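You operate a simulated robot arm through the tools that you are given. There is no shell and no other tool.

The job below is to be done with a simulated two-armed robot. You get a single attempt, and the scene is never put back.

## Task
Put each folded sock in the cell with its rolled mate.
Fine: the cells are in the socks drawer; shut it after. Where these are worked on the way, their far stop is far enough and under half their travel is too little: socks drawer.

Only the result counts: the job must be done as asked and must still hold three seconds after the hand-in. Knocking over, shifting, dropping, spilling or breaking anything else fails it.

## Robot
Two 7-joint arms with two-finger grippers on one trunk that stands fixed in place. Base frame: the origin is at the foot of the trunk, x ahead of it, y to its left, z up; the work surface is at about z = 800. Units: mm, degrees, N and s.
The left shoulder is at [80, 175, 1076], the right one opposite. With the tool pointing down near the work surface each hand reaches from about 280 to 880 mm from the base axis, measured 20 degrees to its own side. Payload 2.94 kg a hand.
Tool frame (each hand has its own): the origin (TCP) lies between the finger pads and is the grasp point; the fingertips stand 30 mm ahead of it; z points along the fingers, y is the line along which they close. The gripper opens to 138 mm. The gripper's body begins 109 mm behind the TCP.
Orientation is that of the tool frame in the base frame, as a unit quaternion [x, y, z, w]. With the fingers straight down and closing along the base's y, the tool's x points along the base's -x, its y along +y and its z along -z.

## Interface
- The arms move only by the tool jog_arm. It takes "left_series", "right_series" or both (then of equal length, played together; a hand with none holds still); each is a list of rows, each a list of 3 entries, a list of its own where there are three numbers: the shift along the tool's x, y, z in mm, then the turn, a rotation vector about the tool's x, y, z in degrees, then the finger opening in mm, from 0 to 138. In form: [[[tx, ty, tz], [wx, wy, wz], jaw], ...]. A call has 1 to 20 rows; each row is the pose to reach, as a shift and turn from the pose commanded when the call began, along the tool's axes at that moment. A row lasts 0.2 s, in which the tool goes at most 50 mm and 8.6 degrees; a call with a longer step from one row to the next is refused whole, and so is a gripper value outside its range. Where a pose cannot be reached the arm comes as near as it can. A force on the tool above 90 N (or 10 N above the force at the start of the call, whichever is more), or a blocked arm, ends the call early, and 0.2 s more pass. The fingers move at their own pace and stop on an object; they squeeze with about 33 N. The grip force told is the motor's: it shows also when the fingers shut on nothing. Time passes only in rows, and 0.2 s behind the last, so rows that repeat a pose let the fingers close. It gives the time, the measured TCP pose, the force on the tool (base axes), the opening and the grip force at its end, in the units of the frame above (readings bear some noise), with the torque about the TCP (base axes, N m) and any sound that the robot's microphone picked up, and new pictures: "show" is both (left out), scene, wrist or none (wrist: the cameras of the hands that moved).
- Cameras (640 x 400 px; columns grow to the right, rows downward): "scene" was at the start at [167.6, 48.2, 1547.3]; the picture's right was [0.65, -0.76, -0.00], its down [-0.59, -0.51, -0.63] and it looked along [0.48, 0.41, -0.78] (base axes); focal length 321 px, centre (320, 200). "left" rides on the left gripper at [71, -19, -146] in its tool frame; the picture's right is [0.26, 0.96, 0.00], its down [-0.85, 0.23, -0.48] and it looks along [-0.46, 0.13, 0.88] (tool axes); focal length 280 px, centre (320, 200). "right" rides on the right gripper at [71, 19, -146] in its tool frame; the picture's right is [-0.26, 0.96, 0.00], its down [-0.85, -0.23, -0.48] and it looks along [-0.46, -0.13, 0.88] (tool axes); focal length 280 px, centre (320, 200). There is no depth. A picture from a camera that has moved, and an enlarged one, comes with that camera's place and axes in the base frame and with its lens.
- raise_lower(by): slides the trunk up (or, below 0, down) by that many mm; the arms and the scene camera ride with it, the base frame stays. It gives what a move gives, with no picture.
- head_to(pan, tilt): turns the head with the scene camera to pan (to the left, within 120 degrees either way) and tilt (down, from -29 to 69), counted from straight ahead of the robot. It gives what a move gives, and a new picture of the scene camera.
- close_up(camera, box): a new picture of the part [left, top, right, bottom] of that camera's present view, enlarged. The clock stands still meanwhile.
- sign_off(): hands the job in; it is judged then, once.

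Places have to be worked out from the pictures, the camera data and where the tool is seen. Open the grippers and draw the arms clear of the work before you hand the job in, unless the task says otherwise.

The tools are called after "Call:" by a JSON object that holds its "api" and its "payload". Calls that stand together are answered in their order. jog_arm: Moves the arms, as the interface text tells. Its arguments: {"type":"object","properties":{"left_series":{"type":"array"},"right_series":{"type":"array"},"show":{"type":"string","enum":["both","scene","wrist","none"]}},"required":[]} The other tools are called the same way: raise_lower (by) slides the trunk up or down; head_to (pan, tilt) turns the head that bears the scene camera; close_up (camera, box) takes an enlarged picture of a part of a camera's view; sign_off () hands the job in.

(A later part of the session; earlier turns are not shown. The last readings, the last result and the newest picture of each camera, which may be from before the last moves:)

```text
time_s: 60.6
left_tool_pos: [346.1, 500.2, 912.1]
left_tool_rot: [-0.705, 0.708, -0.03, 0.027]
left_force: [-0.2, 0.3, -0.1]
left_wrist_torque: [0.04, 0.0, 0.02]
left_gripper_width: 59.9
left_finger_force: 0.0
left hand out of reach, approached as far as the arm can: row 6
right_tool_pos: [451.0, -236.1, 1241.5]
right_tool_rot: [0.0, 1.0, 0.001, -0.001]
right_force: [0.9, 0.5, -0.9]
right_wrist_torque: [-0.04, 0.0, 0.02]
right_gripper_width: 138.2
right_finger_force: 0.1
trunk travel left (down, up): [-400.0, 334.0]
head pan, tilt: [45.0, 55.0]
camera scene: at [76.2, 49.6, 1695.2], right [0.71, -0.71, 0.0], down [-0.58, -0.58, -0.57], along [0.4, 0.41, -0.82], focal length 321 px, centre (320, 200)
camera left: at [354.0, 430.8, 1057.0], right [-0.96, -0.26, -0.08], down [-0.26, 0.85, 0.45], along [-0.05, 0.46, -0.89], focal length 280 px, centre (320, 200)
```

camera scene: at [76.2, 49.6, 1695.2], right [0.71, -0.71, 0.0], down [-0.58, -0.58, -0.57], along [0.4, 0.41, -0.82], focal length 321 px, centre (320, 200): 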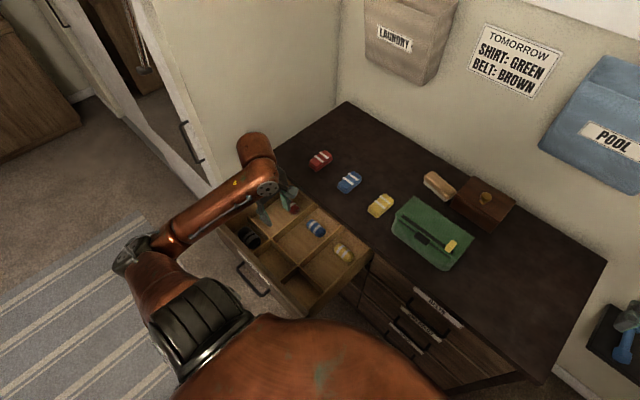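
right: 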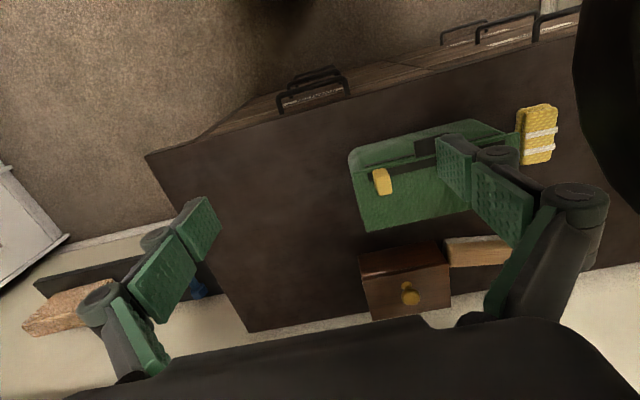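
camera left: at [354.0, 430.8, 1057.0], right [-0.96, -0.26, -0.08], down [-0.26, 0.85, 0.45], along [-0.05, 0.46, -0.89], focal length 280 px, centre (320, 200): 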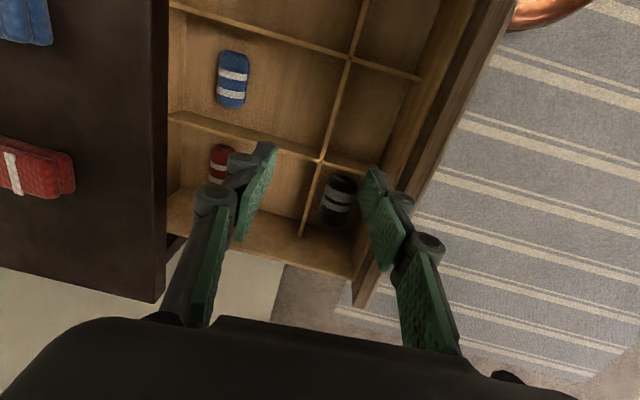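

The released drawer stays put: the row divider is at x≈348, rolls at x≈505, so each back cell has free space around x≈354–480. I'll turn the hand back so it closes along y and carry it over the blue folded sock for a look.

Call:
{"api": "jog_arm", "payload": {"left_series": [[[3, -26, 0], [0, 0, 8.2], 70], [[7, -52, 1], [0, 0, 16.4], 80], [[10, -77, 1], [0, 0, 24.6], 90], [[14, -103, 2], [0, 0, 32.8], 90], [[17, -129, 2], [0, 0, 41], 90], [[20, -155, 3], [0, 0, 49.2], 90], [[24, -181, 3], [0, 0, 57.4], 90], [[27, -206, 4], [0, 0, 65.6], 90], [[31, -232, 5], [0, 0, 73.8], 90], [[34, -258, 5], [0, 0, 82], 90], [[38, -284, 6], [0, 0, 90], 90], [[38, -284, 6], [0, 0, 90], 90]]}}

```text
time_s: 63.2
left_tool_pos: [629.0, 460.6, 927.8]
left_tool_rot: [0.003, 0.999, -0.003, 0.041]
left_force: [0.1, 0.0, -0.8]
left_wrist_torque: [0.02, -0.02, -0.04]
left_gripper_width: 89.9
left_finger_force: 0.0
right_tool_pos: [448.6, -236.7, 1242.0]
right_tool_rot: [0.0, 1.0, 0.0, -0.001]
right_force: [-0.2, -0.2, 0.3]
right_wrist_torque: [0.0, 0.0, 0.01]
right_gripper_width: 137.9
right_finger_force: 0.1
trunk travel left (down, up): [-400.0, 334.0]
head pan, tilt: [45.0, 55.0]
camera scene: at [74.3, 50.1, 1695.4], right [0.71, -0.71, 0.0], down [-0.58, -0.58, -0.57], along [0.41, 0.41, -0.82], focal length 321 px, centre (320, 200)
camera left: at [547.5, 443.5, 1065.6], right [-0.26, 0.97, -0.03], down [0.81, 0.23, 0.54], along [0.53, 0.12, -0.84], focal length 280 px, centre (320, 200)
```

scene: 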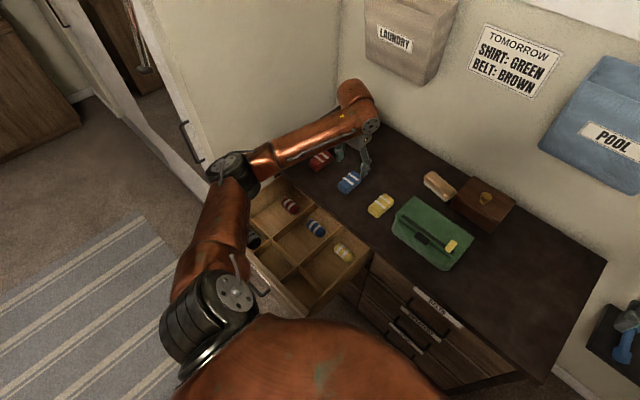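
left: 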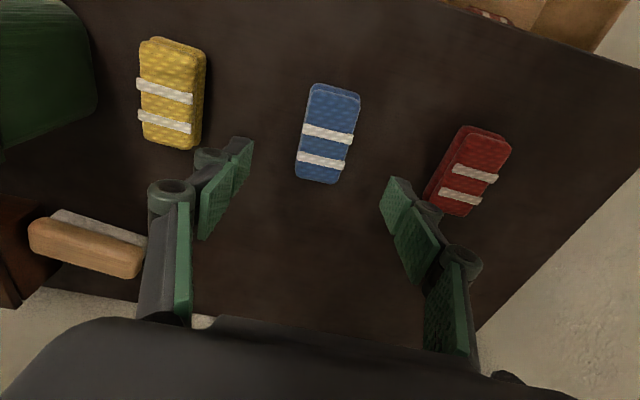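

The hand hovers at [629,461,928] above the blue sock, which is aligned with x, about 42 mm wide, centred near [635,464]. I'll straighten the tilt, centre over it and descend to z≈850.

Call:
{"api": "jog_arm", "payload": {"left_series": [[[0, 2, 26], [0, 2.4, 0], 80], [[0, 3, 52], [0, 4.7, 0], 75], [[0, 4, 78], [0, 4.7, 0], 75], [[0, 4, 78], [0, 4.7, 0], 75]]}}

Call:
{"api": "close_up", "payload": {"camera": "left", "box": [200, 60, 440, 260]}}

```text
time_s: 64.2
left_tool_pos: [636.7, 463.9, 849.9]
left_tool_rot: [0.002, 1.0, -0.002, 0.001]
left_force: [0.8, -0.3, 0.1]
left_wrist_torque: [0.0, -0.02, -0.03]
left_gripper_width: 74.6
left_finger_force: 0.1
right_tool_pos: [450.3, -236.8, 1241.7]
right_tool_rot: [0.0, 1.0, 0.0, -0.001]
right_force: [0.2, 0.1, 0.2]
right_wrist_torque: [-0.03, -0.02, 0.02]
right_gripper_width: 138.4
right_finger_force: 0.0
trunk travel left (down, up): [-400.0, 334.0]
head pan, tilt: [45.0, 55.0]
camera scene: at [74.8, 49.3, 1695.4], right [0.71, -0.71, 0.0], down [-0.58, -0.58, -0.57], along [0.41, 0.41, -0.82], focal length 321 px, centre (320, 200)
camera left: at [565.7, 447.0, 994.8], right [-0.26, 0.97, 0.0], down [0.85, 0.23, 0.48], along [0.46, 0.12, -0.88], focal length 280 px, centre (320, 200)
```

scene: 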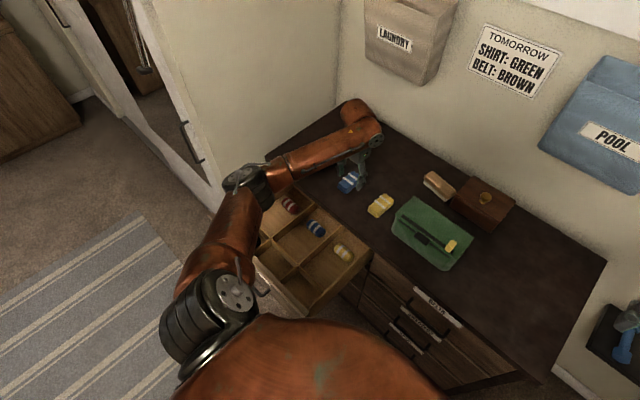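
left: 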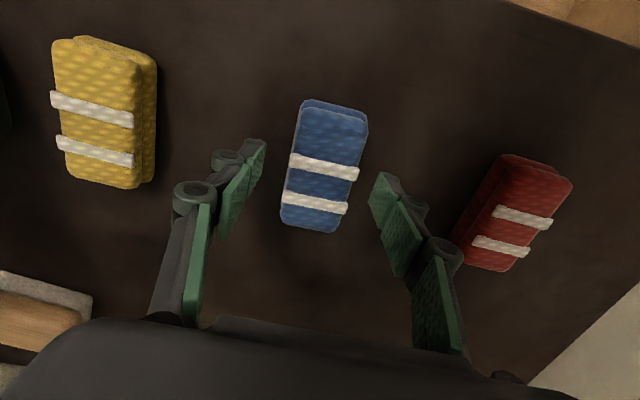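

```text
2.00 times, centred on (320, 160) of left
camera zoom: at [565.7, 447.0, 994.8], right [-0.26, 0.97, 0.0], down [0.85, 0.23, 0.48], along [0.46, 0.12, -0.88], focal length 561 px, centre (320, 280)
```

zoom: 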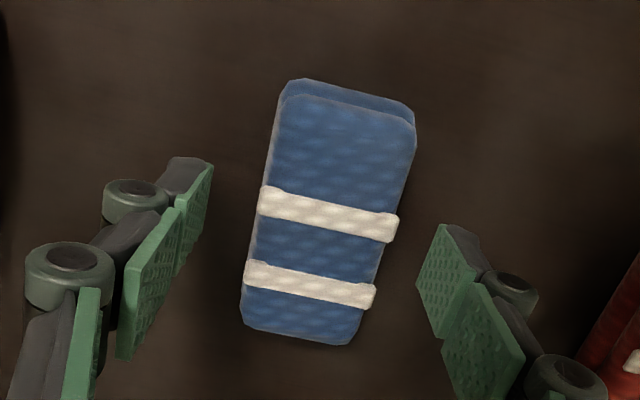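

The blue sock is centred near [634,466] between the fingers. I'll descend 14 mm more so the fingertips straddle it just above the surface and check for contact.

Call:
{"api": "jog_arm", "payload": {"left_series": [[[2, 2, 7], [0, 0, 0], 70], [[2, 2, 14], [0, 0, 0], 70], [[2, 2, 14], [0, 0, 0], 70]], "show": "wrist"}}

```text
time_s: 65.0
left_tool_pos: [633.5, 467.1, 835.8]
left_tool_rot: [0.002, 1.0, -0.002, 0.001]
left_force: [-0.1, 0.1, 0.3]
left_wrist_torque: [-0.01, -0.02, 0.0]
left_gripper_width: 69.9
left_finger_force: 0.0
right_tool_pos: [450.3, -235.6, 1241.8]
right_tool_rot: [0.001, 1.0, 0.001, -0.001]
right_force: [0.2, 0.1, 0.2]
right_wrist_torque: [-0.02, -0.01, 0.0]
right_gripper_width: 138.0
right_finger_force: 0.1
trunk travel left (down, up): [-400.0, 334.0]
head pan, tilt: [45.0, 55.0]
camera left: at [563.1, 449.0, 980.7], right [-0.26, 0.97, 0.0], down [0.85, 0.23, 0.47], along [0.46, 0.12, -0.88], focal length 280 px, centre (320, 200)
```

left: 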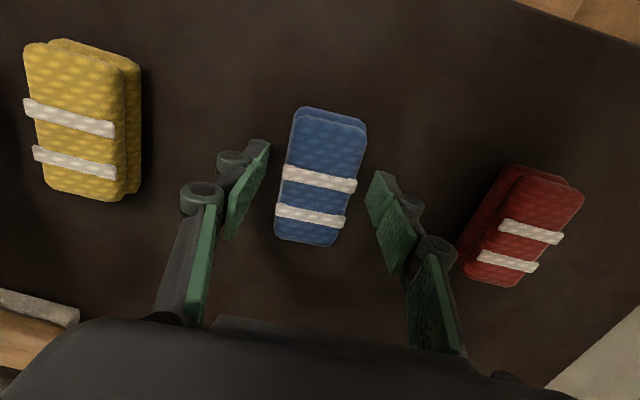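

No contact yet at z≈836. I'll go down in small steps, checking force.

Call:
{"api": "jog_arm", "payload": {"left_series": [[[0, 0, 3], [0, 0, 0], 70], [[0, 0, 5], [0, 0, 0], 70]], "show": "none"}}

```text
time_s: 65.6
left_tool_pos: [634.7, 465.9, 830.9]
left_tool_rot: [0.001, 1.0, -0.002, 0.0]
left_force: [-1.1, -0.3, 0.1]
left_wrist_torque: [0.01, 0.02, -0.03]
left_gripper_width: 69.9
left_finger_force: 0.1
right_tool_pos: [450.1, -237.1, 1241.9]
right_tool_rot: [0.001, 1.0, 0.001, -0.001]
right_force: [0.1, -0.4, 0.3]
right_wrist_torque: [0.0, -0.05, 0.0]
right_gripper_width: 137.9
right_finger_force: 0.0
trunk travel left (down, up): [-400.0, 334.0]
head pan, tilt: [45.0, 55.0]
```

Still free at z≈831. I'll step down another 5 mm.

Call:
{"api": "jog_arm", "payload": {"left_series": [[[0, 0, 3], [0, 0, 0], 70], [[0, 0, 5], [0, 0, 0], 70]], "show": "wrist"}}

Call:
{"api": "close_up", "payload": {"camera": "left", "box": [200, 80, 440, 280]}}

```text
time_s: 66.2
left_tool_pos: [633.7, 466.8, 829.0]
left_tool_rot: [0.001, 1.0, -0.001, 0.001]
left_force: [-1.5, 0.2, 4.2]
left_wrist_torque: [0.17, 0.04, 0.01]
left_gripper_width: 70.3
left_finger_force: 0.2
right_tool_pos: [448.4, -237.1, 1242.0]
right_tool_rot: [0.001, 1.0, 0.002, 0.001]
right_force: [0.2, -0.3, -0.3]
right_wrist_torque: [0.0, -0.04, 0.03]
right_gripper_width: 137.6
right_finger_force: 0.1
trunk travel left (down, up): [-400.0, 334.0]
head pan, tilt: [45.0, 55.0]
camera left: at [563.0, 448.4, 972.3], right [-0.26, 0.97, 0.0], down [0.85, 0.23, 0.48], along [0.46, 0.12, -0.88], focal length 280 px, centre (320, 200)
```

left: 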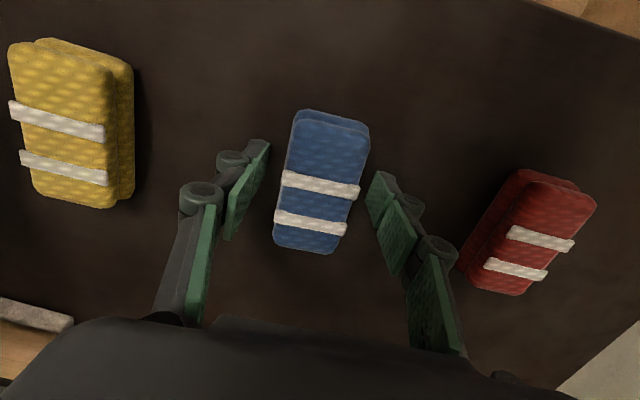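

```text
2.00 times, centred on (320, 180) of left
camera zoom: at [563.0, 448.4, 972.3], right [-0.26, 0.97, 0.0], down [0.85, 0.23, 0.48], along [0.46, 0.12, -0.88], focal length 561 px, centre (320, 240)
```

zoom: 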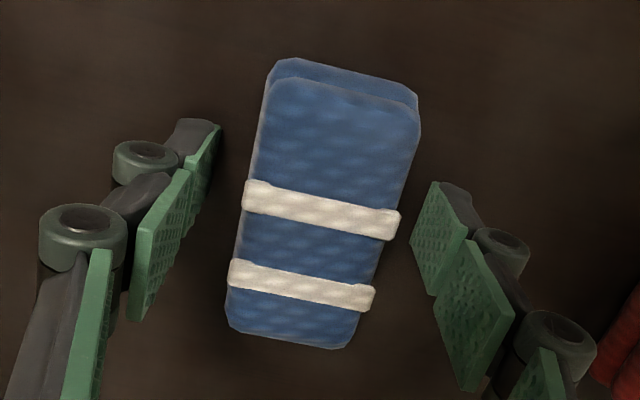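

Contact shows the surface at z≈800. I'll rise ~4 mm and close on the blue sock.

Call:
{"api": "jog_arm", "payload": {"left_series": [[[0, 0, -4], [0, 0, 0], 60], [[0, 0, -5], [0, 0, 0], 40], [[0, 0, -5], [0, 0, 0], 20], [[0, 0, -5], [0, 0, 0], 10], [[0, 0, -5], [0, 0, 0], 10]], "show": "wrist"}}

```text
time_s: 67.4
left_tool_pos: [631.7, 467.2, 831.6]
left_tool_rot: [0.001, 1.0, -0.001, -0.001]
left_force: [0.1, -0.1, 0.3]
left_wrist_torque: [-0.02, 0.03, 0.01]
left_gripper_width: 44.4
left_finger_force: 32.5
right_tool_pos: [449.8, -236.5, 1242.2]
right_tool_rot: [0.001, 1.0, 0.001, -0.001]
right_force: [-0.2, -0.5, 0.2]
right_wrist_torque: [-0.01, 0.0, -0.01]
right_gripper_width: 138.0
right_finger_force: 0.1
trunk travel left (down, up): [-400.0, 334.0]
head pan, tilt: [45.0, 55.0]
camera left: at [563.1, 448.6, 975.9], right [-0.26, 0.97, 0.0], down [0.85, 0.23, 0.47], along [0.46, 0.12, -0.88], focal length 280 px, centre (320, 200)
```

left: 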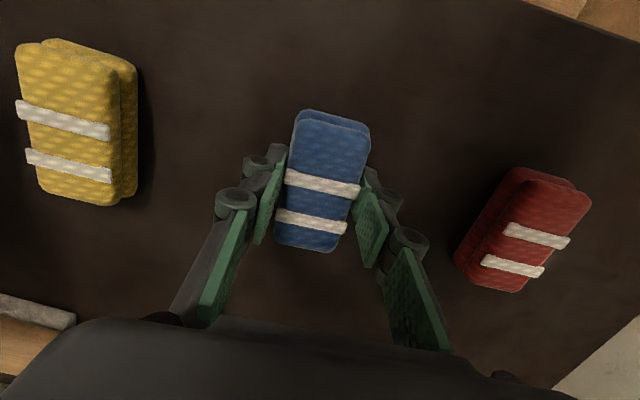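

The blue sock is held (44 mm, 32 N). I'll lift it 100 mm and carry it over the back-middle cell at about [417,504].

Call:
{"api": "jog_arm", "payload": {"left_series": [[[0, 0, -25], [0, 0, 0], 10], [[0, 0, -60], [0, 0, 0], 10], [[0, 0, -95], [0, 0, 0], 10], [[36, 6, -100], [0, 0, 0], 10], [[72, 12, -100], [0, 0, 0], 10], [[108, 18, -100], [0, 0, 0], 10], [[144, 25, -100], [0, 0, 0], 10], [[180, 31, -100], [0, 0, 0], 10], [[215, 37, -100], [0, 0, 0], 10], [[215, 37, -100], [0, 0, 0], 10]]}}

```text
time_s: 69.6
left_tool_pos: [418.6, 504.8, 932.8]
left_tool_rot: [0.001, 1.0, -0.002, -0.001]
left_force: [0.3, -1.1, -0.7]
left_wrist_torque: [0.03, 0.0, 0.02]
left_gripper_width: 44.5
left_finger_force: 33.4
right_tool_pos: [450.8, -236.4, 1241.9]
right_tool_rot: [0.001, 1.0, 0.001, -0.001]
right_force: [0.4, -1.2, 0.0]
right_wrist_torque: [0.01, 0.02, 0.03]
right_gripper_width: 137.9
right_finger_force: 0.1
trunk travel left (down, up): [-400.0, 334.0]
head pan, tilt: [45.0, 55.0]
camera scene: at [76.2, 49.3, 1695.2], right [0.71, -0.71, 0.0], down [-0.58, -0.58, -0.57], along [0.41, 0.41, -0.82], focal length 321 px, centre (320, 200)
camera left: at [348.9, 487.0, 1076.2], right [-0.26, 0.97, 0.0], down [0.85, 0.23, 0.47], along [0.46, 0.12, -0.88], focal length 280 px, centre (320, 200)
```

scene: 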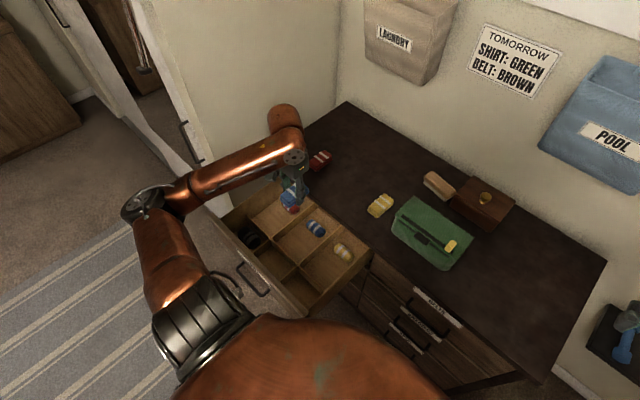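
left: 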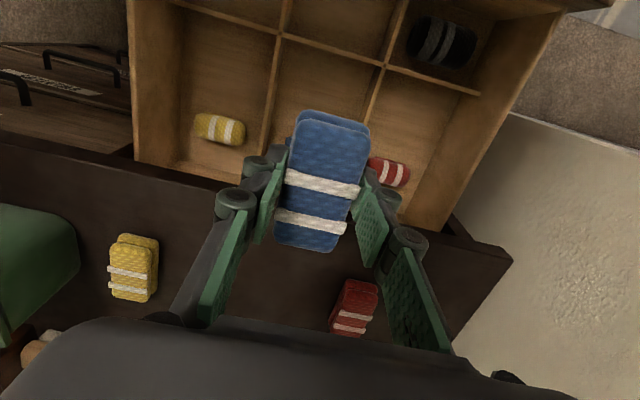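

The sock hangs above the back-middle cell; divider readings agree (x≈348, y≈433/581), and the top's edge is at x≈505. I'll lower it to z≈700 with a small forward shift.

Call:
{"api": "jog_arm", "payload": {"left_series": [[[-3, 0, 40], [0, 0, 0], 10], [[-4, 0, 80], [0, 0, 0], 10], [[-4, 0, 120], [0, 0, 0], 10], [[-4, 0, 160], [0, 0, 0], 10], [[-4, 0, 200], [0, 0, 0], 10], [[-4, 0, 230], [0, 0, 0], 10], [[-4, 0, 230], [0, 0, 0], 10]]}}

```text
time_s: 71.2
left_tool_pos: [422.5, 504.1, 701.3]
left_tool_rot: [0.002, 1.0, -0.002, 0.0]
left_force: [-0.4, 0.5, 0.4]
left_wrist_torque: [0.02, 0.03, 0.0]
left_gripper_width: 44.5
left_finger_force: 32.6
right_tool_pos: [449.9, -237.4, 1241.4]
right_tool_rot: [0.001, 1.0, 0.001, 0.0]
right_force: [1.0, -0.3, 0.3]
right_wrist_torque: [0.0, 0.0, -0.03]
right_gripper_width: 137.7
right_finger_force: 0.0
trunk travel left (down, up): [-400.0, 334.0]
head pan, tilt: [45.0, 55.0]
camera scene: at [74.9, 49.5, 1695.4], right [0.71, -0.71, 0.0], down [-0.58, -0.58, -0.57], along [0.41, 0.41, -0.82], focal length 321 px, centre (320, 200)
camera left: at [352.1, 485.5, 846.4], right [-0.26, 0.97, 0.0], down [0.85, 0.23, 0.48], along [0.46, 0.12, -0.88], focal length 280 px, centre (320, 200)
```

scene: 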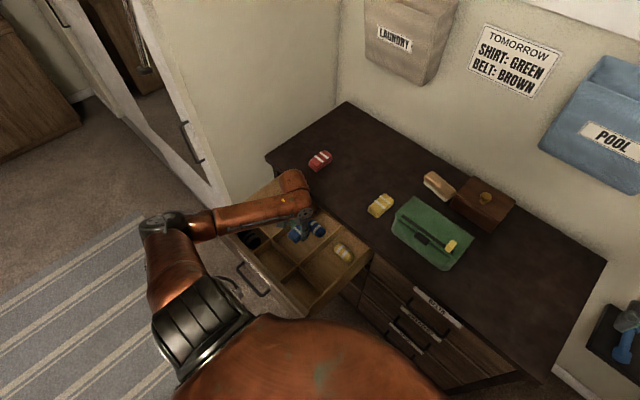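
left: 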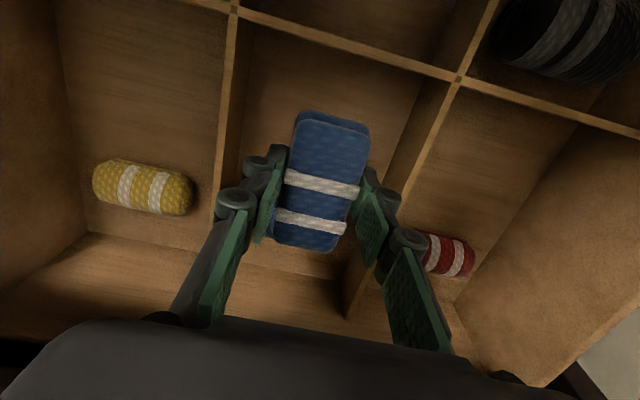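

The sock is inside the outline of the middle cell with margins on each side. I'll lower 45 mm more, then feel for the floor.

Call:
{"api": "jog_arm", "payload": {"left_series": [[[0, 0, 15], [0, 0, 0], 10], [[0, 0, 30], [0, 0, 0], 10], [[0, 0, 45], [0, 0, 0], 10], [[0, 0, 45], [0, 0, 0], 10]], "show": "wrist"}}

```text
time_s: 72.2
left_tool_pos: [422.6, 502.8, 656.3]
left_tool_rot: [0.002, 1.0, -0.002, 0.0]
left_force: [0.5, 0.1, -0.4]
left_wrist_torque: [0.01, -0.01, 0.02]
left_gripper_width: 44.6
left_finger_force: 33.6
right_tool_pos: [449.1, -237.5, 1241.0]
right_tool_rot: [0.002, 1.0, 0.001, -0.002]
right_force: [-0.5, 0.3, -0.8]
right_wrist_torque: [0.01, 0.0, -0.01]
right_gripper_width: 137.9
right_finger_force: 0.0
trunk travel left (down, up): [-400.0, 334.0]
head pan, tilt: [45.0, 55.0]
camera left: at [352.6, 485.4, 801.2], right [-0.26, 0.97, 0.0], down [0.85, 0.23, 0.48], along [0.46, 0.12, -0.88], focal length 280 px, centre (320, 200)
```

left: 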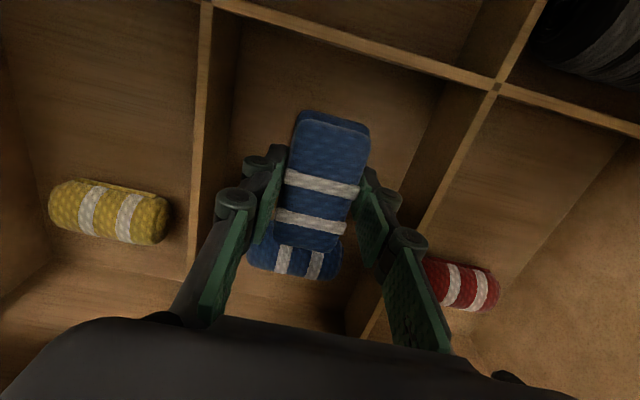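

The rolled blue mate is visible just beyond the held sock with a gap. I'll lower 12 mm more and check the force.

Call:
{"api": "jog_arm", "payload": {"left_series": [[[0, 0, 6], [0, 0, 0], 10], [[0, 0, 12], [0, 0, 0], 10]], "show": "none"}}

```text
time_s: 72.8
left_tool_pos: [422.4, 503.6, 644.0]
left_tool_rot: [0.001, 1.0, -0.002, 0.001]
left_force: [-0.5, 1.0, -1.1]
left_wrist_torque: [-0.02, -0.03, -0.02]
left_gripper_width: 44.5
left_finger_force: 32.9
right_tool_pos: [449.0, -235.8, 1241.3]
right_tool_rot: [0.0, 1.0, 0.001, -0.001]
right_force: [-0.2, -0.2, 0.3]
right_wrist_torque: [-0.02, 0.02, -0.01]
right_gripper_width: 138.1
right_finger_force: 0.1
trunk travel left (down, up): [-400.0, 334.0]
head pan, tilt: [45.0, 55.0]
```

Still free at z≈644. I'll lower another 8 mm.

Call:
{"api": "jog_arm", "payload": {"left_series": [[[0, 0, 4], [0, 0, 0], 10], [[0, 0, 8], [0, 0, 0], 10]], "show": "none"}}

```text
time_s: 73.4
left_tool_pos: [422.9, 502.1, 636.2]
left_tool_rot: [0.001, 1.0, -0.002, 0.0]
left_force: [-0.4, 0.2, -0.7]
left_wrist_torque: [0.03, 0.01, -0.03]
left_gripper_width: 44.6
left_finger_force: 33.3
right_tool_pos: [449.2, -235.1, 1242.6]
right_tool_rot: [0.001, 1.0, 0.0, -0.001]
right_force: [0.0, -0.5, -0.5]
right_wrist_torque: [0.01, -0.01, 0.02]
right_gripper_width: 137.9
right_finger_force: 0.0
trunk travel left (down, up): [-400.0, 334.0]
head pan, tilt: [45.0, 55.0]
```

No contact at 636. Another 8 mm down with a wrist picture.

Call:
{"api": "jog_arm", "payload": {"left_series": [[[0, 0, 4], [0, 0, 0], 10], [[0, 0, 8], [0, 0, 0], 10]], "show": "wrist"}}

```text
time_s: 74.0
left_tool_pos: [421.8, 503.1, 629.7]
left_tool_rot: [0.001, 1.0, -0.002, 0.001]
left_force: [-0.9, 1.1, -0.7]
left_wrist_torque: [0.02, 0.0, -0.01]
left_gripper_width: 44.7
left_finger_force: 32.8
right_tool_pos: [449.9, -235.2, 1242.7]
right_tool_rot: [0.001, 1.0, 0.001, -0.001]
right_force: [0.0, 0.5, 0.9]
right_wrist_torque: [0.0, 0.0, 0.03]
right_gripper_width: 137.7
right_finger_force: 0.1
trunk travel left (down, up): [-400.0, 334.0]
head pan, tilt: [45.0, 55.0]
camera left: at [352.2, 485.6, 772.9], right [-0.26, 0.97, 0.0], down [0.85, 0.23, 0.47], along [0.46, 0.12, -0.88], focal length 280 px, centre (320, 200)
```

left: 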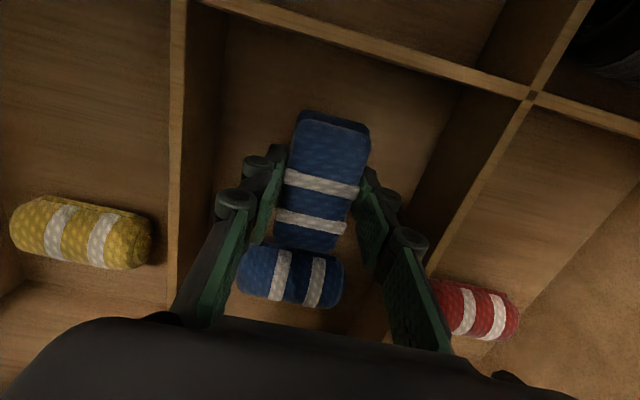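

The sock's far end is only ~10–15 mm from the roll, so I'll shift it 12 mm back toward the row divider and lower another 6 mm.

Call:
{"api": "jog_arm", "payload": {"left_series": [[[6, 0, 0], [0, 0, 0], 10], [[12, 0, 2], [0, 0, 0], 10], [[12, 0, 6], [0, 0, 0], 10]], "show": "none"}}

```text
time_s: 74.8
left_tool_pos: [411.2, 502.7, 623.2]
left_tool_rot: [0.003, 1.0, -0.002, 0.0]
left_force: [-0.2, -1.0, 0.6]
left_wrist_torque: [0.07, 0.06, 0.03]
left_gripper_width: 44.4
left_finger_force: 32.6
right_tool_pos: [448.1, -237.3, 1242.4]
right_tool_rot: [0.001, 1.0, 0.0, 0.0]
right_force: [-0.1, -0.4, -0.3]
right_wrist_torque: [-0.03, 0.0, 0.0]
right_gripper_width: 137.9
right_finger_force: 0.1
trunk travel left (down, up): [-400.0, 334.0]
head pan, tilt: [45.0, 55.0]
```

Force is still about zero at z≈623. I'll lower 4 mm more.

Call:
{"api": "jog_arm", "payload": {"left_series": [[[0, 0, 2], [0, 0, 0], 10], [[0, 0, 4], [0, 0, 0], 10]], "show": "wrist"}}

```text
time_s: 75.4
left_tool_pos: [412.7, 503.5, 623.2]
left_tool_rot: [0.002, 1.0, 0.0, 0.003]
left_force: [-0.3, -1.0, 32.1]
left_wrist_torque: [-0.03, 0.63, 0.03]
left_gripper_width: 44.7
left_finger_force: 33.0
right_tool_pos: [448.0, -238.2, 1241.9]
right_tool_rot: [0.001, 1.0, 0.002, 0.0]
right_force: [-0.2, -0.5, 1.4]
right_wrist_torque: [0.03, 0.03, 0.01]
right_gripper_width: 138.2
right_finger_force: 0.1
trunk travel left (down, up): [-400.0, 334.0]
head pan, tilt: [45.0, 55.0]
camera left: at [341.1, 485.2, 766.5], right [-0.26, 0.97, 0.0], down [0.85, 0.23, 0.48], along [0.47, 0.12, -0.88], focal length 280 px, centre (320, 200)
```

left: 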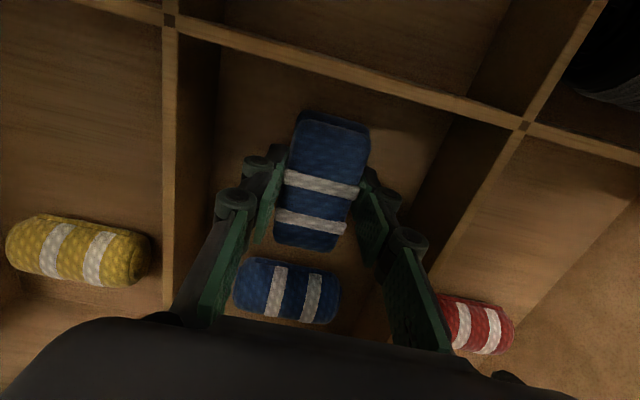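

The sock rests on the cell floor (32 N) with a clear gap to the roll. I'll ease up 4 mm, open the fingers to 66 mm and lift straight out.

Call:
{"api": "jog_arm", "payload": {"left_series": [[[0, 0, -4], [0, 0, 0], 10], [[0, 0, -4], [0, 0, 0], 50], [[0, 0, -4], [0, 0, 0], 66], [[0, 0, -4], [0, 0, 0], 66], [[0, 0, -30], [0, 0, 0], 66], [[0, 0, -70], [0, 0, 0], 66], [[0, 0, -110], [0, 0, 0], 66], [[0, 0, -150], [0, 0, 0], 66], [[0, 0, -190], [0, 0, 0], 66], [[0, 0, -230], [0, 0, 0], 66], [[0, 0, -270], [0, 0, 0], 66], [[0, 0, -300], [0, 0, 0], 66]]}}

```text
time_s: 78.0
left_tool_pos: [408.9, 505.0, 917.7]
left_tool_rot: [0.001, 1.0, -0.001, 0.0]
left_force: [-0.5, -0.2, -0.1]
left_wrist_torque: [0.04, 0.0, 0.02]
left_gripper_width: 66.1
left_finger_force: 0.0
right_tool_pos: [448.6, -235.9, 1240.8]
right_tool_rot: [0.001, 1.0, 0.001, 0.001]
right_force: [-1.0, 0.1, 0.5]
right_wrist_torque: [0.04, -0.02, 0.01]
right_gripper_width: 138.1
right_finger_force: 0.0
trunk travel left (down, up): [-400.0, 334.0]
head pan, tilt: [45.0, 55.0]
camera scene: at [74.7, 49.3, 1695.3], right [0.71, -0.71, 0.0], down [-0.58, -0.58, -0.57], along [0.41, 0.41, -0.82], focal length 321 px, centre (320, 200)
camera left: at [339.2, 486.7, 1063.7], right [-0.26, 0.97, 0.0], down [0.85, 0.23, 0.47], along [0.46, 0.12, -0.88], focal length 280 px, centre (320, 200)
```

scene: 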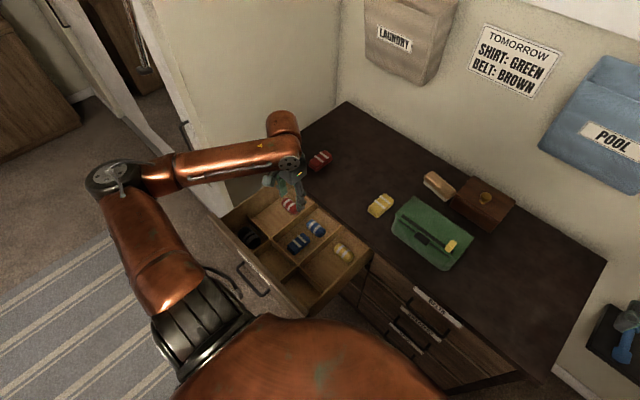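
left: 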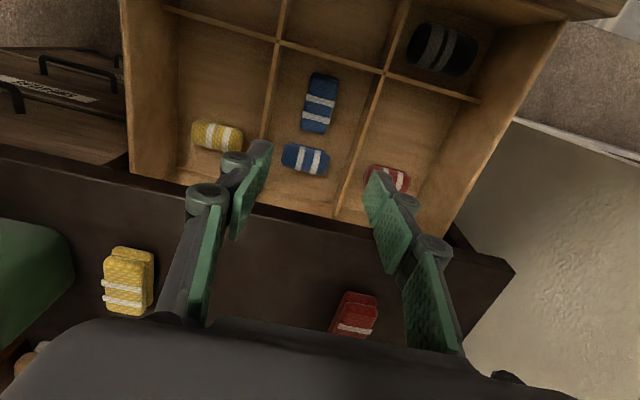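

The blue sock lies flat beside its rolled mate in the middle cell. Next is the yellow sock; I'll hover over it near [625,331,930] and look, since the green bag is close by.

Call:
{"api": "jog_arm", "payload": {"left_series": [[[-31, -25, -2], [0, 0, 0], 62], [[-62, -50, -4], [0, 0, 0], 62], [[-93, -75, -6], [0, 0, 0], 62], [[-124, -100, -8], [0, 0, 0], 62], [[-155, -125, -10], [0, 0, 0], 62], [[-186, -150, -12], [0, 0, 0], 62], [[-216, -174, -12], [0, 0, 0], 62], [[-216, -174, -12], [0, 0, 0], 62]]}}

Call:
{"api": "close_up", "payload": {"camera": "left", "box": [180, 40, 460, 240]}}

```text
time_s: 79.8
left_tool_pos: [627.1, 329.6, 933.1]
left_tool_rot: [0.002, 1.0, -0.002, 0.0]
left_force: [-0.1, -0.5, 0.3]
left_wrist_torque: [0.0, 0.0, -0.01]
left_gripper_width: 62.0
left_finger_force: 0.0
right_tool_pos: [449.4, -235.5, 1242.8]
right_tool_rot: [0.0, 1.0, 0.001, 0.0]
right_force: [-0.6, 0.6, 0.6]
right_wrist_torque: [-0.01, -0.03, 0.0]
right_gripper_width: 138.0
right_finger_force: 0.1
trunk travel left (down, up): [-400.0, 334.0]
head pan, tilt: [45.0, 55.0]
camera scene: at [74.2, 50.5, 1695.4], right [0.71, -0.71, 0.0], down [-0.58, -0.58, -0.57], along [0.41, 0.41, -0.82], focal length 321 px, centre (320, 200)
camera left: at [555.5, 312.3, 1075.9], right [-0.26, 0.97, 0.0], down [0.85, 0.23, 0.48], along [0.46, 0.12, -0.88], focal length 280 px, centre (320, 200)
```

scene: 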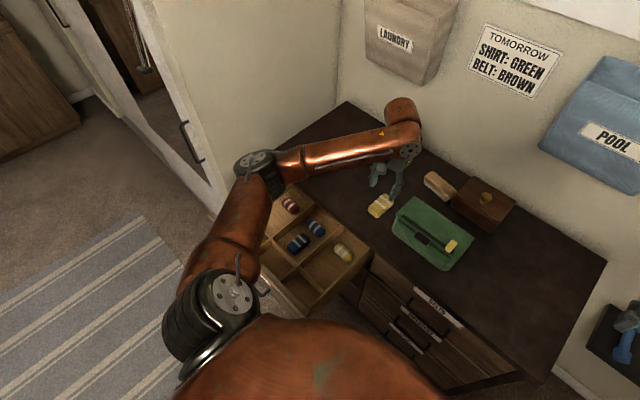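
left: 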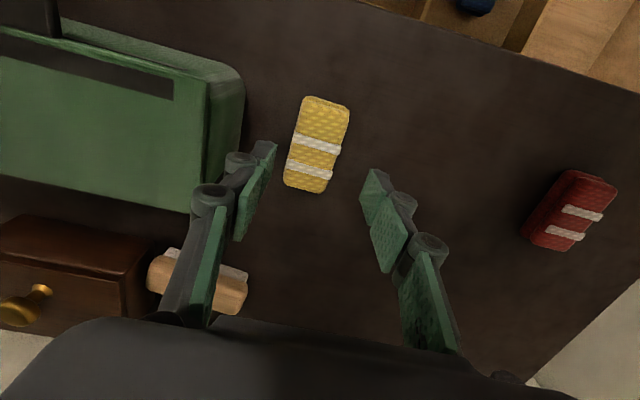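

```text
2.00 times, centred on (320, 140) of left
camera zoom: at [555.5, 312.3, 1075.9], right [-0.26, 0.97, 0.0], down [0.85, 0.23, 0.48], along [0.46, 0.12, -0.88], focal length 561 px, centre (320, 320)
```

zoom: 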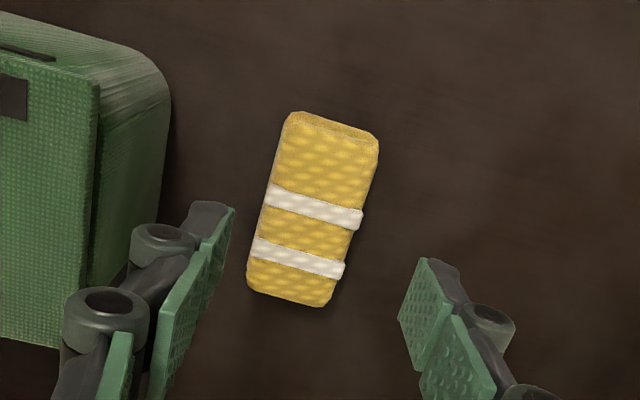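

The yellow sock's centre is near [632,331], and the bag's side is around y≈258, leaving room for the finger. I'll descend to z≈846 and look again.

Call:
{"api": "jog_arm", "payload": {"left_series": [[[-2, 1, 30], [0, 0, 0], 60], [[-5, 2, 60], [0, 0, 0], 60], [[-5, 2, 87], [0, 0, 0], 60], [[-5, 2, 87], [0, 0, 0], 60]], "show": "wrist"}}

Call:
{"api": "close_up", "payload": {"camera": "left", "box": [180, 60, 460, 260]}}

```text
time_s: 80.8
left_tool_pos: [631.0, 333.8, 845.0]
left_tool_rot: [0.001, 1.0, -0.002, 0.001]
left_force: [-0.5, -0.1, -0.3]
left_wrist_torque: [0.01, 0.0, -0.01]
left_gripper_width: 60.0
left_finger_force: 0.1
right_tool_pos: [449.4, -236.7, 1241.2]
right_tool_rot: [-0.001, 1.0, 0.0, 0.0]
right_force: [0.7, 0.7, -0.2]
right_wrist_torque: [0.01, 0.0, -0.01]
right_gripper_width: 138.0
right_finger_force: 0.0
trunk travel left (down, up): [-400.0, 334.0]
head pan, tilt: [45.0, 55.0]
camera left: at [560.9, 314.3, 988.4], right [-0.26, 0.97, 0.0], down [0.85, 0.23, 0.48], along [0.46, 0.12, -0.88], focal length 280 px, centre (320, 200)
```

left: 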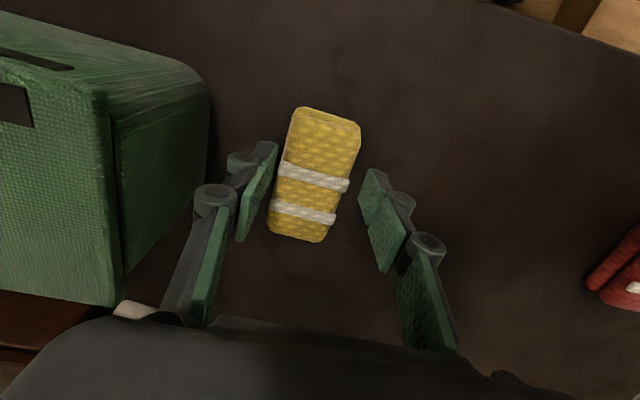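

```text
2.00 times, centred on (320, 160) of left
camera zoom: at [560.9, 314.3, 988.4], right [-0.26, 0.97, 0.0], down [0.85, 0.23, 0.48], along [0.46, 0.12, -0.88], focal length 561 px, centre (320, 280)
```

zoom: 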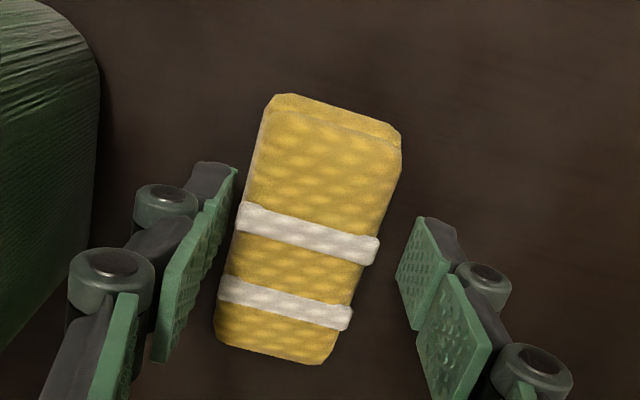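

The sock sits about 4.5 mm toward −y of the grip centre. I'll shift by that, descend 14 mm and close.

Call:
{"api": "jog_arm", "payload": {"left_series": [[[0, -4.5, 0], [0, 0, 0], 62], [[0, -4.5, 7], [0, 0, 0], 62], [[0, -4.5, 14], [0, 0, 0], 62], [[0, -4.5, 14], [0, 0, 0], 40], [[0, -4.5, 14], [0, 0, 0], 20], [[0, -4.5, 14], [0, 0, 0], 10], [[0, -4.5, 14], [0, 0, 0], 10]], "show": "wrist"}}

```text
time_s: 82.4
left_tool_pos: [630.2, 327.4, 830.2]
left_tool_rot: [0.001, 1.0, -0.002, -0.001]
left_force: [0.2, 0.0, 0.3]
left_wrist_torque: [0.05, -0.01, 0.01]
left_gripper_width: 44.9
left_finger_force: 32.4
right_tool_pos: [450.2, -236.7, 1241.8]
right_tool_rot: [0.0, 1.0, 0.0, -0.001]
right_force: [0.9, -0.6, -0.8]
right_wrist_torque: [-0.02, -0.02, 0.0]
right_gripper_width: 138.0
right_finger_force: 0.1
trunk travel left (down, up): [-400.0, 334.0]
head pan, tilt: [45.0, 55.0]
camera left: at [560.8, 309.2, 974.8], right [-0.26, 0.97, 0.0], down [0.85, 0.23, 0.47], along [0.46, 0.12, -0.88], focal length 280 px, centre (320, 200)
```

left: 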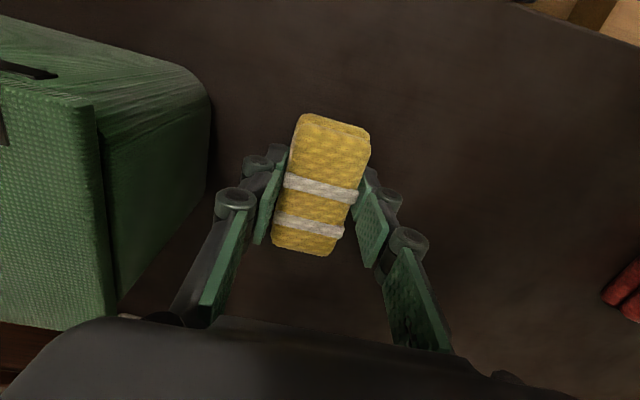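

The yellow sock is held (45 mm, 32 N). I'll lift it, carry it to above the back-right cell at about [411,362] and lower to z≈700.

Call:
{"api": "jog_arm", "payload": {"left_series": [[[0, 0, -25], [0, 0, 0], 10], [[0, 0, -60], [0, 0, 0], 10], [[0, 0, -95], [0, 0, 0], 10], [[36, 6, -100], [0, 0, 0], 10], [[73, 12, -100], [0, 0, 0], 10], [[110, 18, -100], [0, 0, 0], 10], [[147, 24, -100], [0, 0, 0], 10], [[184, 30, -100], [0, 0, 0], 10], [[219, 35, -100], [0, 0, 0], 10], [[219, 35, -70], [0, 0, 0], 10], [[219, 35, -30], [0, 0, 0], 10], [[219, 35, 10], [0, 0, 0], 10], [[219, 35, 50], [0, 0, 0], 10], [[219, 35, 90], [0, 0, 0], 10], [[219, 35, 130], [0, 0, 0], 10], [[219, 35, 130], [0, 0, 0], 10]]}}

```text
time_s: 85.8
left_tool_pos: [411.5, 362.2, 699.6]
left_tool_rot: [0.002, 1.0, -0.002, 0.0]
left_force: [0.3, -0.8, -0.3]
left_wrist_torque: [-0.04, -0.03, 0.02]
left_gripper_width: 44.3
left_finger_force: 33.3
right_tool_pos: [449.0, -236.6, 1241.7]
right_tool_rot: [0.0, 1.0, 0.001, -0.001]
right_force: [0.3, -0.4, -0.5]
right_wrist_torque: [0.0, 0.01, -0.01]
right_gripper_width: 137.9
right_finger_force: 0.1
trunk travel left (down, up): [-400.0, 334.0]
head pan, tilt: [45.0, 55.0]
camera scene: at [74.8, 49.4, 1695.4], right [0.71, -0.71, 0.0], down [-0.58, -0.58, -0.57], along [0.41, 0.41, -0.82], focal length 321 px, centre (320, 200)
camera left: at [341.3, 343.6, 844.2], right [-0.26, 0.97, 0.0], down [0.85, 0.23, 0.48], along [0.46, 0.12, -0.88], focal length 280 px, centre (320, 200)
```

scene: 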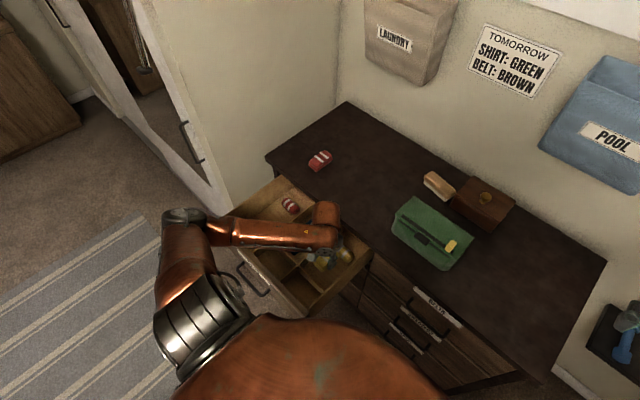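
left: 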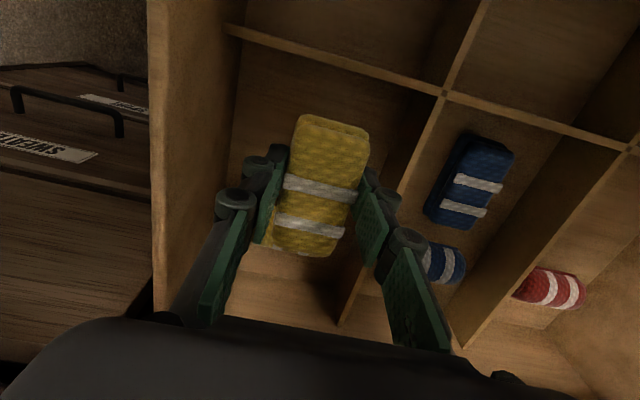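

Aligned over the back-right cell with clearance to the side wall and divider. I'll lower to about z≈640 and check.

Call:
{"api": "jog_arm", "payload": {"left_series": [[[0, 0, 20], [0, 0, 0], 10], [[0, 0, 40], [0, 0, 0], 10], [[0, 0, 58], [0, 0, 0], 10], [[0, 0, 58], [0, 0, 0], 10]], "show": "wrist"}}

```text
time_s: 86.8
left_tool_pos: [412.2, 361.9, 641.3]
left_tool_rot: [0.002, 1.0, -0.001, 0.0]
left_force: [-0.4, -0.3, 0.3]
left_wrist_torque: [0.02, 0.01, 0.03]
left_gripper_width: 44.8
left_finger_force: 33.5
right_tool_pos: [448.9, -236.1, 1240.9]
right_tool_rot: [0.0, 1.0, 0.002, 0.0]
right_force: [0.0, -0.3, 0.6]
right_wrist_torque: [0.0, 0.01, 0.0]
right_gripper_width: 138.1
right_finger_force: 0.1
trunk travel left (down, up): [-400.0, 334.0]
head pan, tilt: [45.0, 55.0]
camera left: at [341.3, 343.9, 786.2], right [-0.26, 0.97, 0.0], down [0.85, 0.23, 0.48], along [0.46, 0.12, -0.88], focal length 280 px, centre (320, 200)
```

left: 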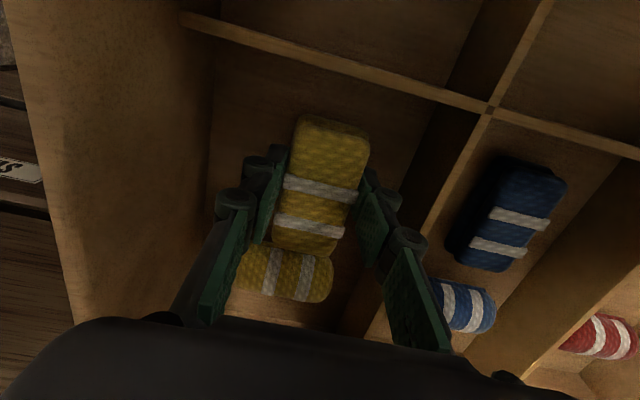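

The rolled yellow mate is just beyond with a gap, as with blue. I'll lower 16 mm and check the floor contact.

Call:
{"api": "jog_arm", "payload": {"left_series": [[[1, 0, 6], [0, 0, 0], 10], [[2, 0, 12], [0, 0, 0], 10], [[2, 0, 16], [0, 0, 0], 10]], "show": "none"}}

```text
time_s: 87.6
left_tool_pos: [408.6, 362.4, 626.4]
left_tool_rot: [0.001, 1.0, -0.002, 0.0]
left_force: [-0.4, -0.7, -0.8]
left_wrist_torque: [0.0, 0.03, 0.0]
left_gripper_width: 44.8
left_finger_force: 32.9
right_tool_pos: [449.3, -235.3, 1242.2]
right_tool_rot: [0.001, 1.0, 0.001, -0.001]
right_force: [-0.5, -0.1, -0.5]
right_wrist_torque: [0.02, 0.02, 0.03]
right_gripper_width: 138.0
right_finger_force: 0.1
trunk travel left (down, up): [-400.0, 334.0]
head pan, tilt: [45.0, 55.0]
```

No load at z≈626; the floor should be about 3 mm lower. I'll go down 3 mm, open to 66 mm and lift straight out.

Call:
{"api": "jog_arm", "payload": {"left_series": [[[0, 0, 3], [0, 0, 0], 10], [[0, 0, 3], [0, 0, 0], 50], [[0, 0, 3], [0, 0, 0], 66], [[0, 0, 2], [0, 0, 0], 66], [[0, 0, -30], [0, 0, 0], 66], [[0, 0, -70], [0, 0, 0], 66], [[0, 0, -110], [0, 0, 0], 66], [[0, 0, -150], [0, 0, 0], 66], [[0, 0, -190], [0, 0, 0], 66], [[0, 0, -230], [0, 0, 0], 66], [[0, 0, -270], [0, 0, 0], 66], [[0, 0, -300], [0, 0, 0], 66]]}}

```text
time_s: 90.2
left_tool_pos: [407.9, 362.1, 927.2]
left_tool_rot: [0.002, 1.0, -0.001, -0.001]
left_force: [-0.5, -0.5, 0.3]
left_wrist_torque: [0.01, -0.02, 0.04]
left_gripper_width: 66.0
left_finger_force: 0.1
right_tool_pos: [449.3, -237.2, 1242.2]
right_tool_rot: [0.001, 1.0, 0.001, -0.001]
right_force: [0.4, -0.2, 0.0]
right_wrist_torque: [0.0, -0.03, 0.0]
right_gripper_width: 138.0
right_finger_force: 0.0
trunk travel left (down, up): [-400.0, 334.0]
head pan, tilt: [45.0, 55.0]
camera scene: at [74.9, 49.2, 1695.3], right [0.71, -0.71, 0.0], down [-0.58, -0.58, -0.57], along [0.41, 0.41, -0.82], focal length 321 px, centre (320, 200)
camera left: at [338.3, 344.9, 1071.4], right [-0.26, 0.97, 0.0], down [0.85, 0.23, 0.47], along [0.46, 0.12, -0.88], focal length 280 px, centre (320, 200)
```

scene: 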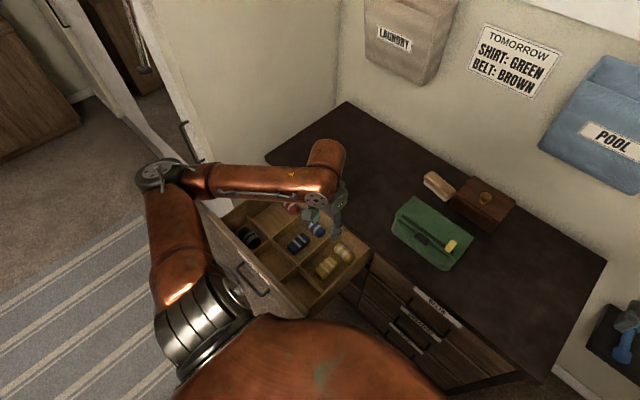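
left: 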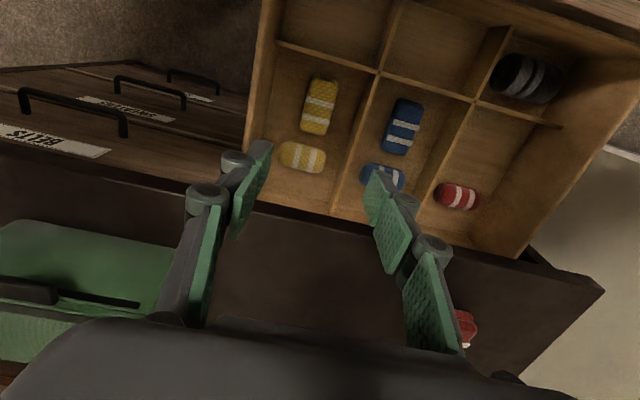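

Yellow is placed beside its mate. Now I'll hover over the red sock near [622,606,935].

Call:
{"api": "jog_arm", "payload": {"left_series": [[[-24, 27, -1], [0, 0, 0], 66], [[-48, 54, -2], [0, 0, 0], 66], [[-71, 81, -3], [0, 0, 0], 66], [[-95, 108, -4], [0, 0, 0], 66], [[-119, 136, -5], [0, 0, 0], 66], [[-143, 163, -6], [0, 0, 0], 66], [[-166, 190, -7], [0, 0, 0], 66], [[-190, 217, -8], [0, 0, 0], 66], [[-214, 244, -8], [0, 0, 0], 66], [[-214, 244, -8], [0, 0, 0], 66]]}}

Call:
{"api": "close_up", "payload": {"camera": "left", "box": [180, 40, 460, 240]}}

```text
time_s: 92.4
left_tool_pos: [623.5, 607.8, 933.9]
left_tool_rot: [0.002, 1.0, -0.002, 0.0]
left_force: [-0.6, -0.1, 0.5]
left_wrist_torque: [-0.01, -0.01, 0.02]
left_gripper_width: 65.8
left_finger_force: 0.0
right_tool_pos: [449.7, -236.3, 1243.5]
right_tool_rot: [0.001, 1.0, 0.001, 0.001]
right_force: [0.2, 0.6, 0.1]
right_wrist_torque: [-0.01, -0.06, 0.02]
right_gripper_width: 138.0
right_finger_force: 0.0
trunk travel left (down, up): [-400.0, 334.0]
head pan, tilt: [45.0, 55.0]
camera scene: at [74.1, 49.8, 1695.4], right [0.71, -0.71, 0.0], down [-0.58, -0.58, -0.57], along [0.41, 0.41, -0.82], focal length 321 px, centre (320, 200)
camera left: at [553.2, 589.1, 1077.9], right [-0.26, 0.97, 0.0], down [0.85, 0.23, 0.48], along [0.46, 0.12, -0.88], focal length 280 px, centre (320, 200)
```

scene: 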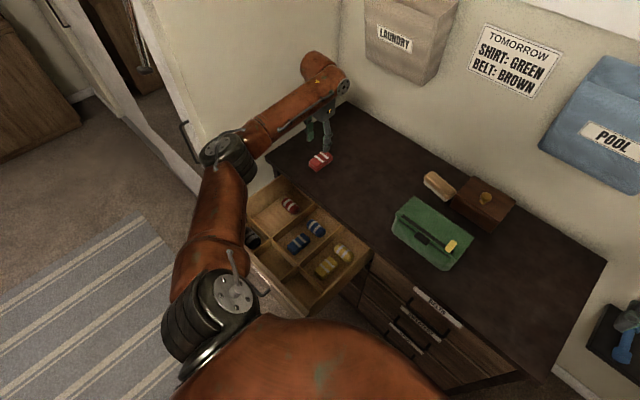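
left: 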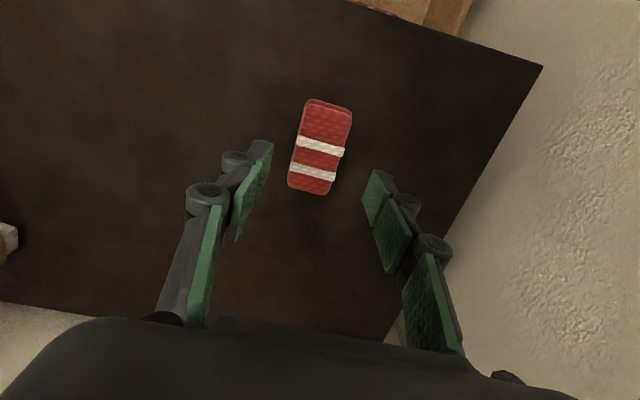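

```text
2.00 times, centred on (320, 140) of left
camera zoom: at [553.2, 589.1, 1077.9], right [-0.26, 0.97, 0.0], down [0.85, 0.23, 0.48], along [0.46, 0.12, -0.88], focal length 561 px, centre (320, 320)
```

zoom: 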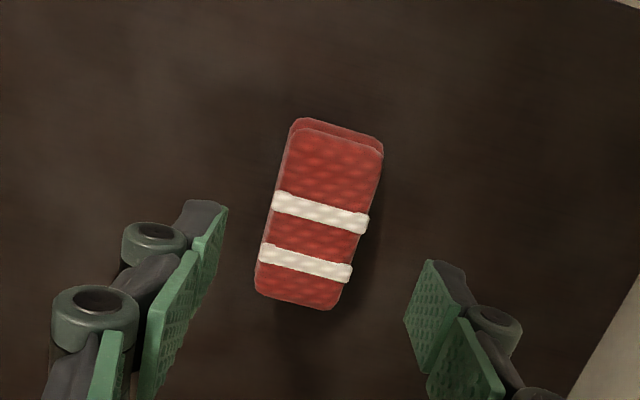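

The red sock is centred near [633,609]. I'll descend to z≈846 over it and recheck.

Call:
{"api": "jog_arm", "payload": {"left_series": [[[-3, 1, 30], [0, 0, 0], 64], [[-6, 1.5, 60], [0, 0, 0], 62], [[-9, 1.5, 88], [0, 0, 0], 62], [[-9, 1.5, 88], [0, 0, 0], 62]], "show": "wrist"}}

Call:
{"api": "close_up", "payload": {"camera": "left", "box": [180, 60, 460, 260]}}

```text
time_s: 93.4
left_tool_pos: [633.4, 608.3, 845.9]
left_tool_rot: [0.001, 1.0, -0.002, 0.0]
left_force: [-0.2, 0.0, -0.3]
left_wrist_torque: [0.0, -0.01, 0.02]
left_gripper_width: 62.1
left_finger_force: 0.2
right_tool_pos: [449.7, -235.7, 1242.9]
right_tool_rot: [0.0, 1.0, 0.001, 0.0]
right_force: [0.1, 0.5, 0.0]
right_wrist_torque: [0.01, -0.05, -0.01]
right_gripper_width: 137.9
right_finger_force: 0.1
trunk travel left (down, up): [-400.0, 334.0]
head pan, tilt: [45.0, 55.0]
camera left: at [562.9, 589.7, 990.2], right [-0.26, 0.97, 0.0], down [0.85, 0.23, 0.48], along [0.46, 0.12, -0.88], focal length 280 px, centre (320, 200)
```

left: 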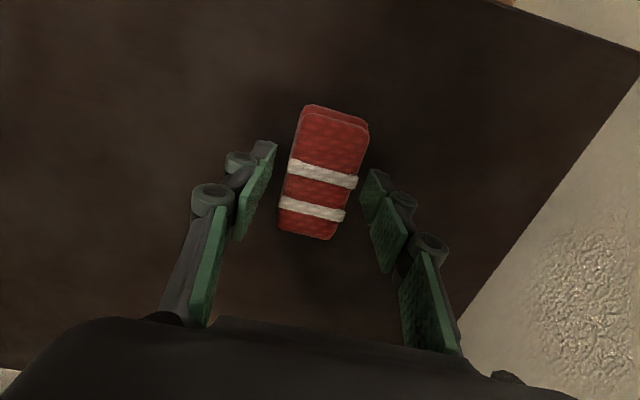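

```text
2.00 times, centred on (320, 160) of left
camera zoom: at [562.9, 589.7, 990.2], right [-0.26, 0.97, 0.0], down [0.85, 0.23, 0.48], along [0.46, 0.12, -0.88], focal length 561 px, centre (320, 280)
```

zoom: 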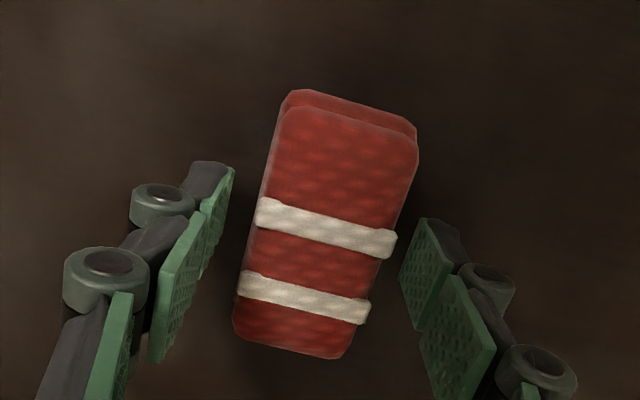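

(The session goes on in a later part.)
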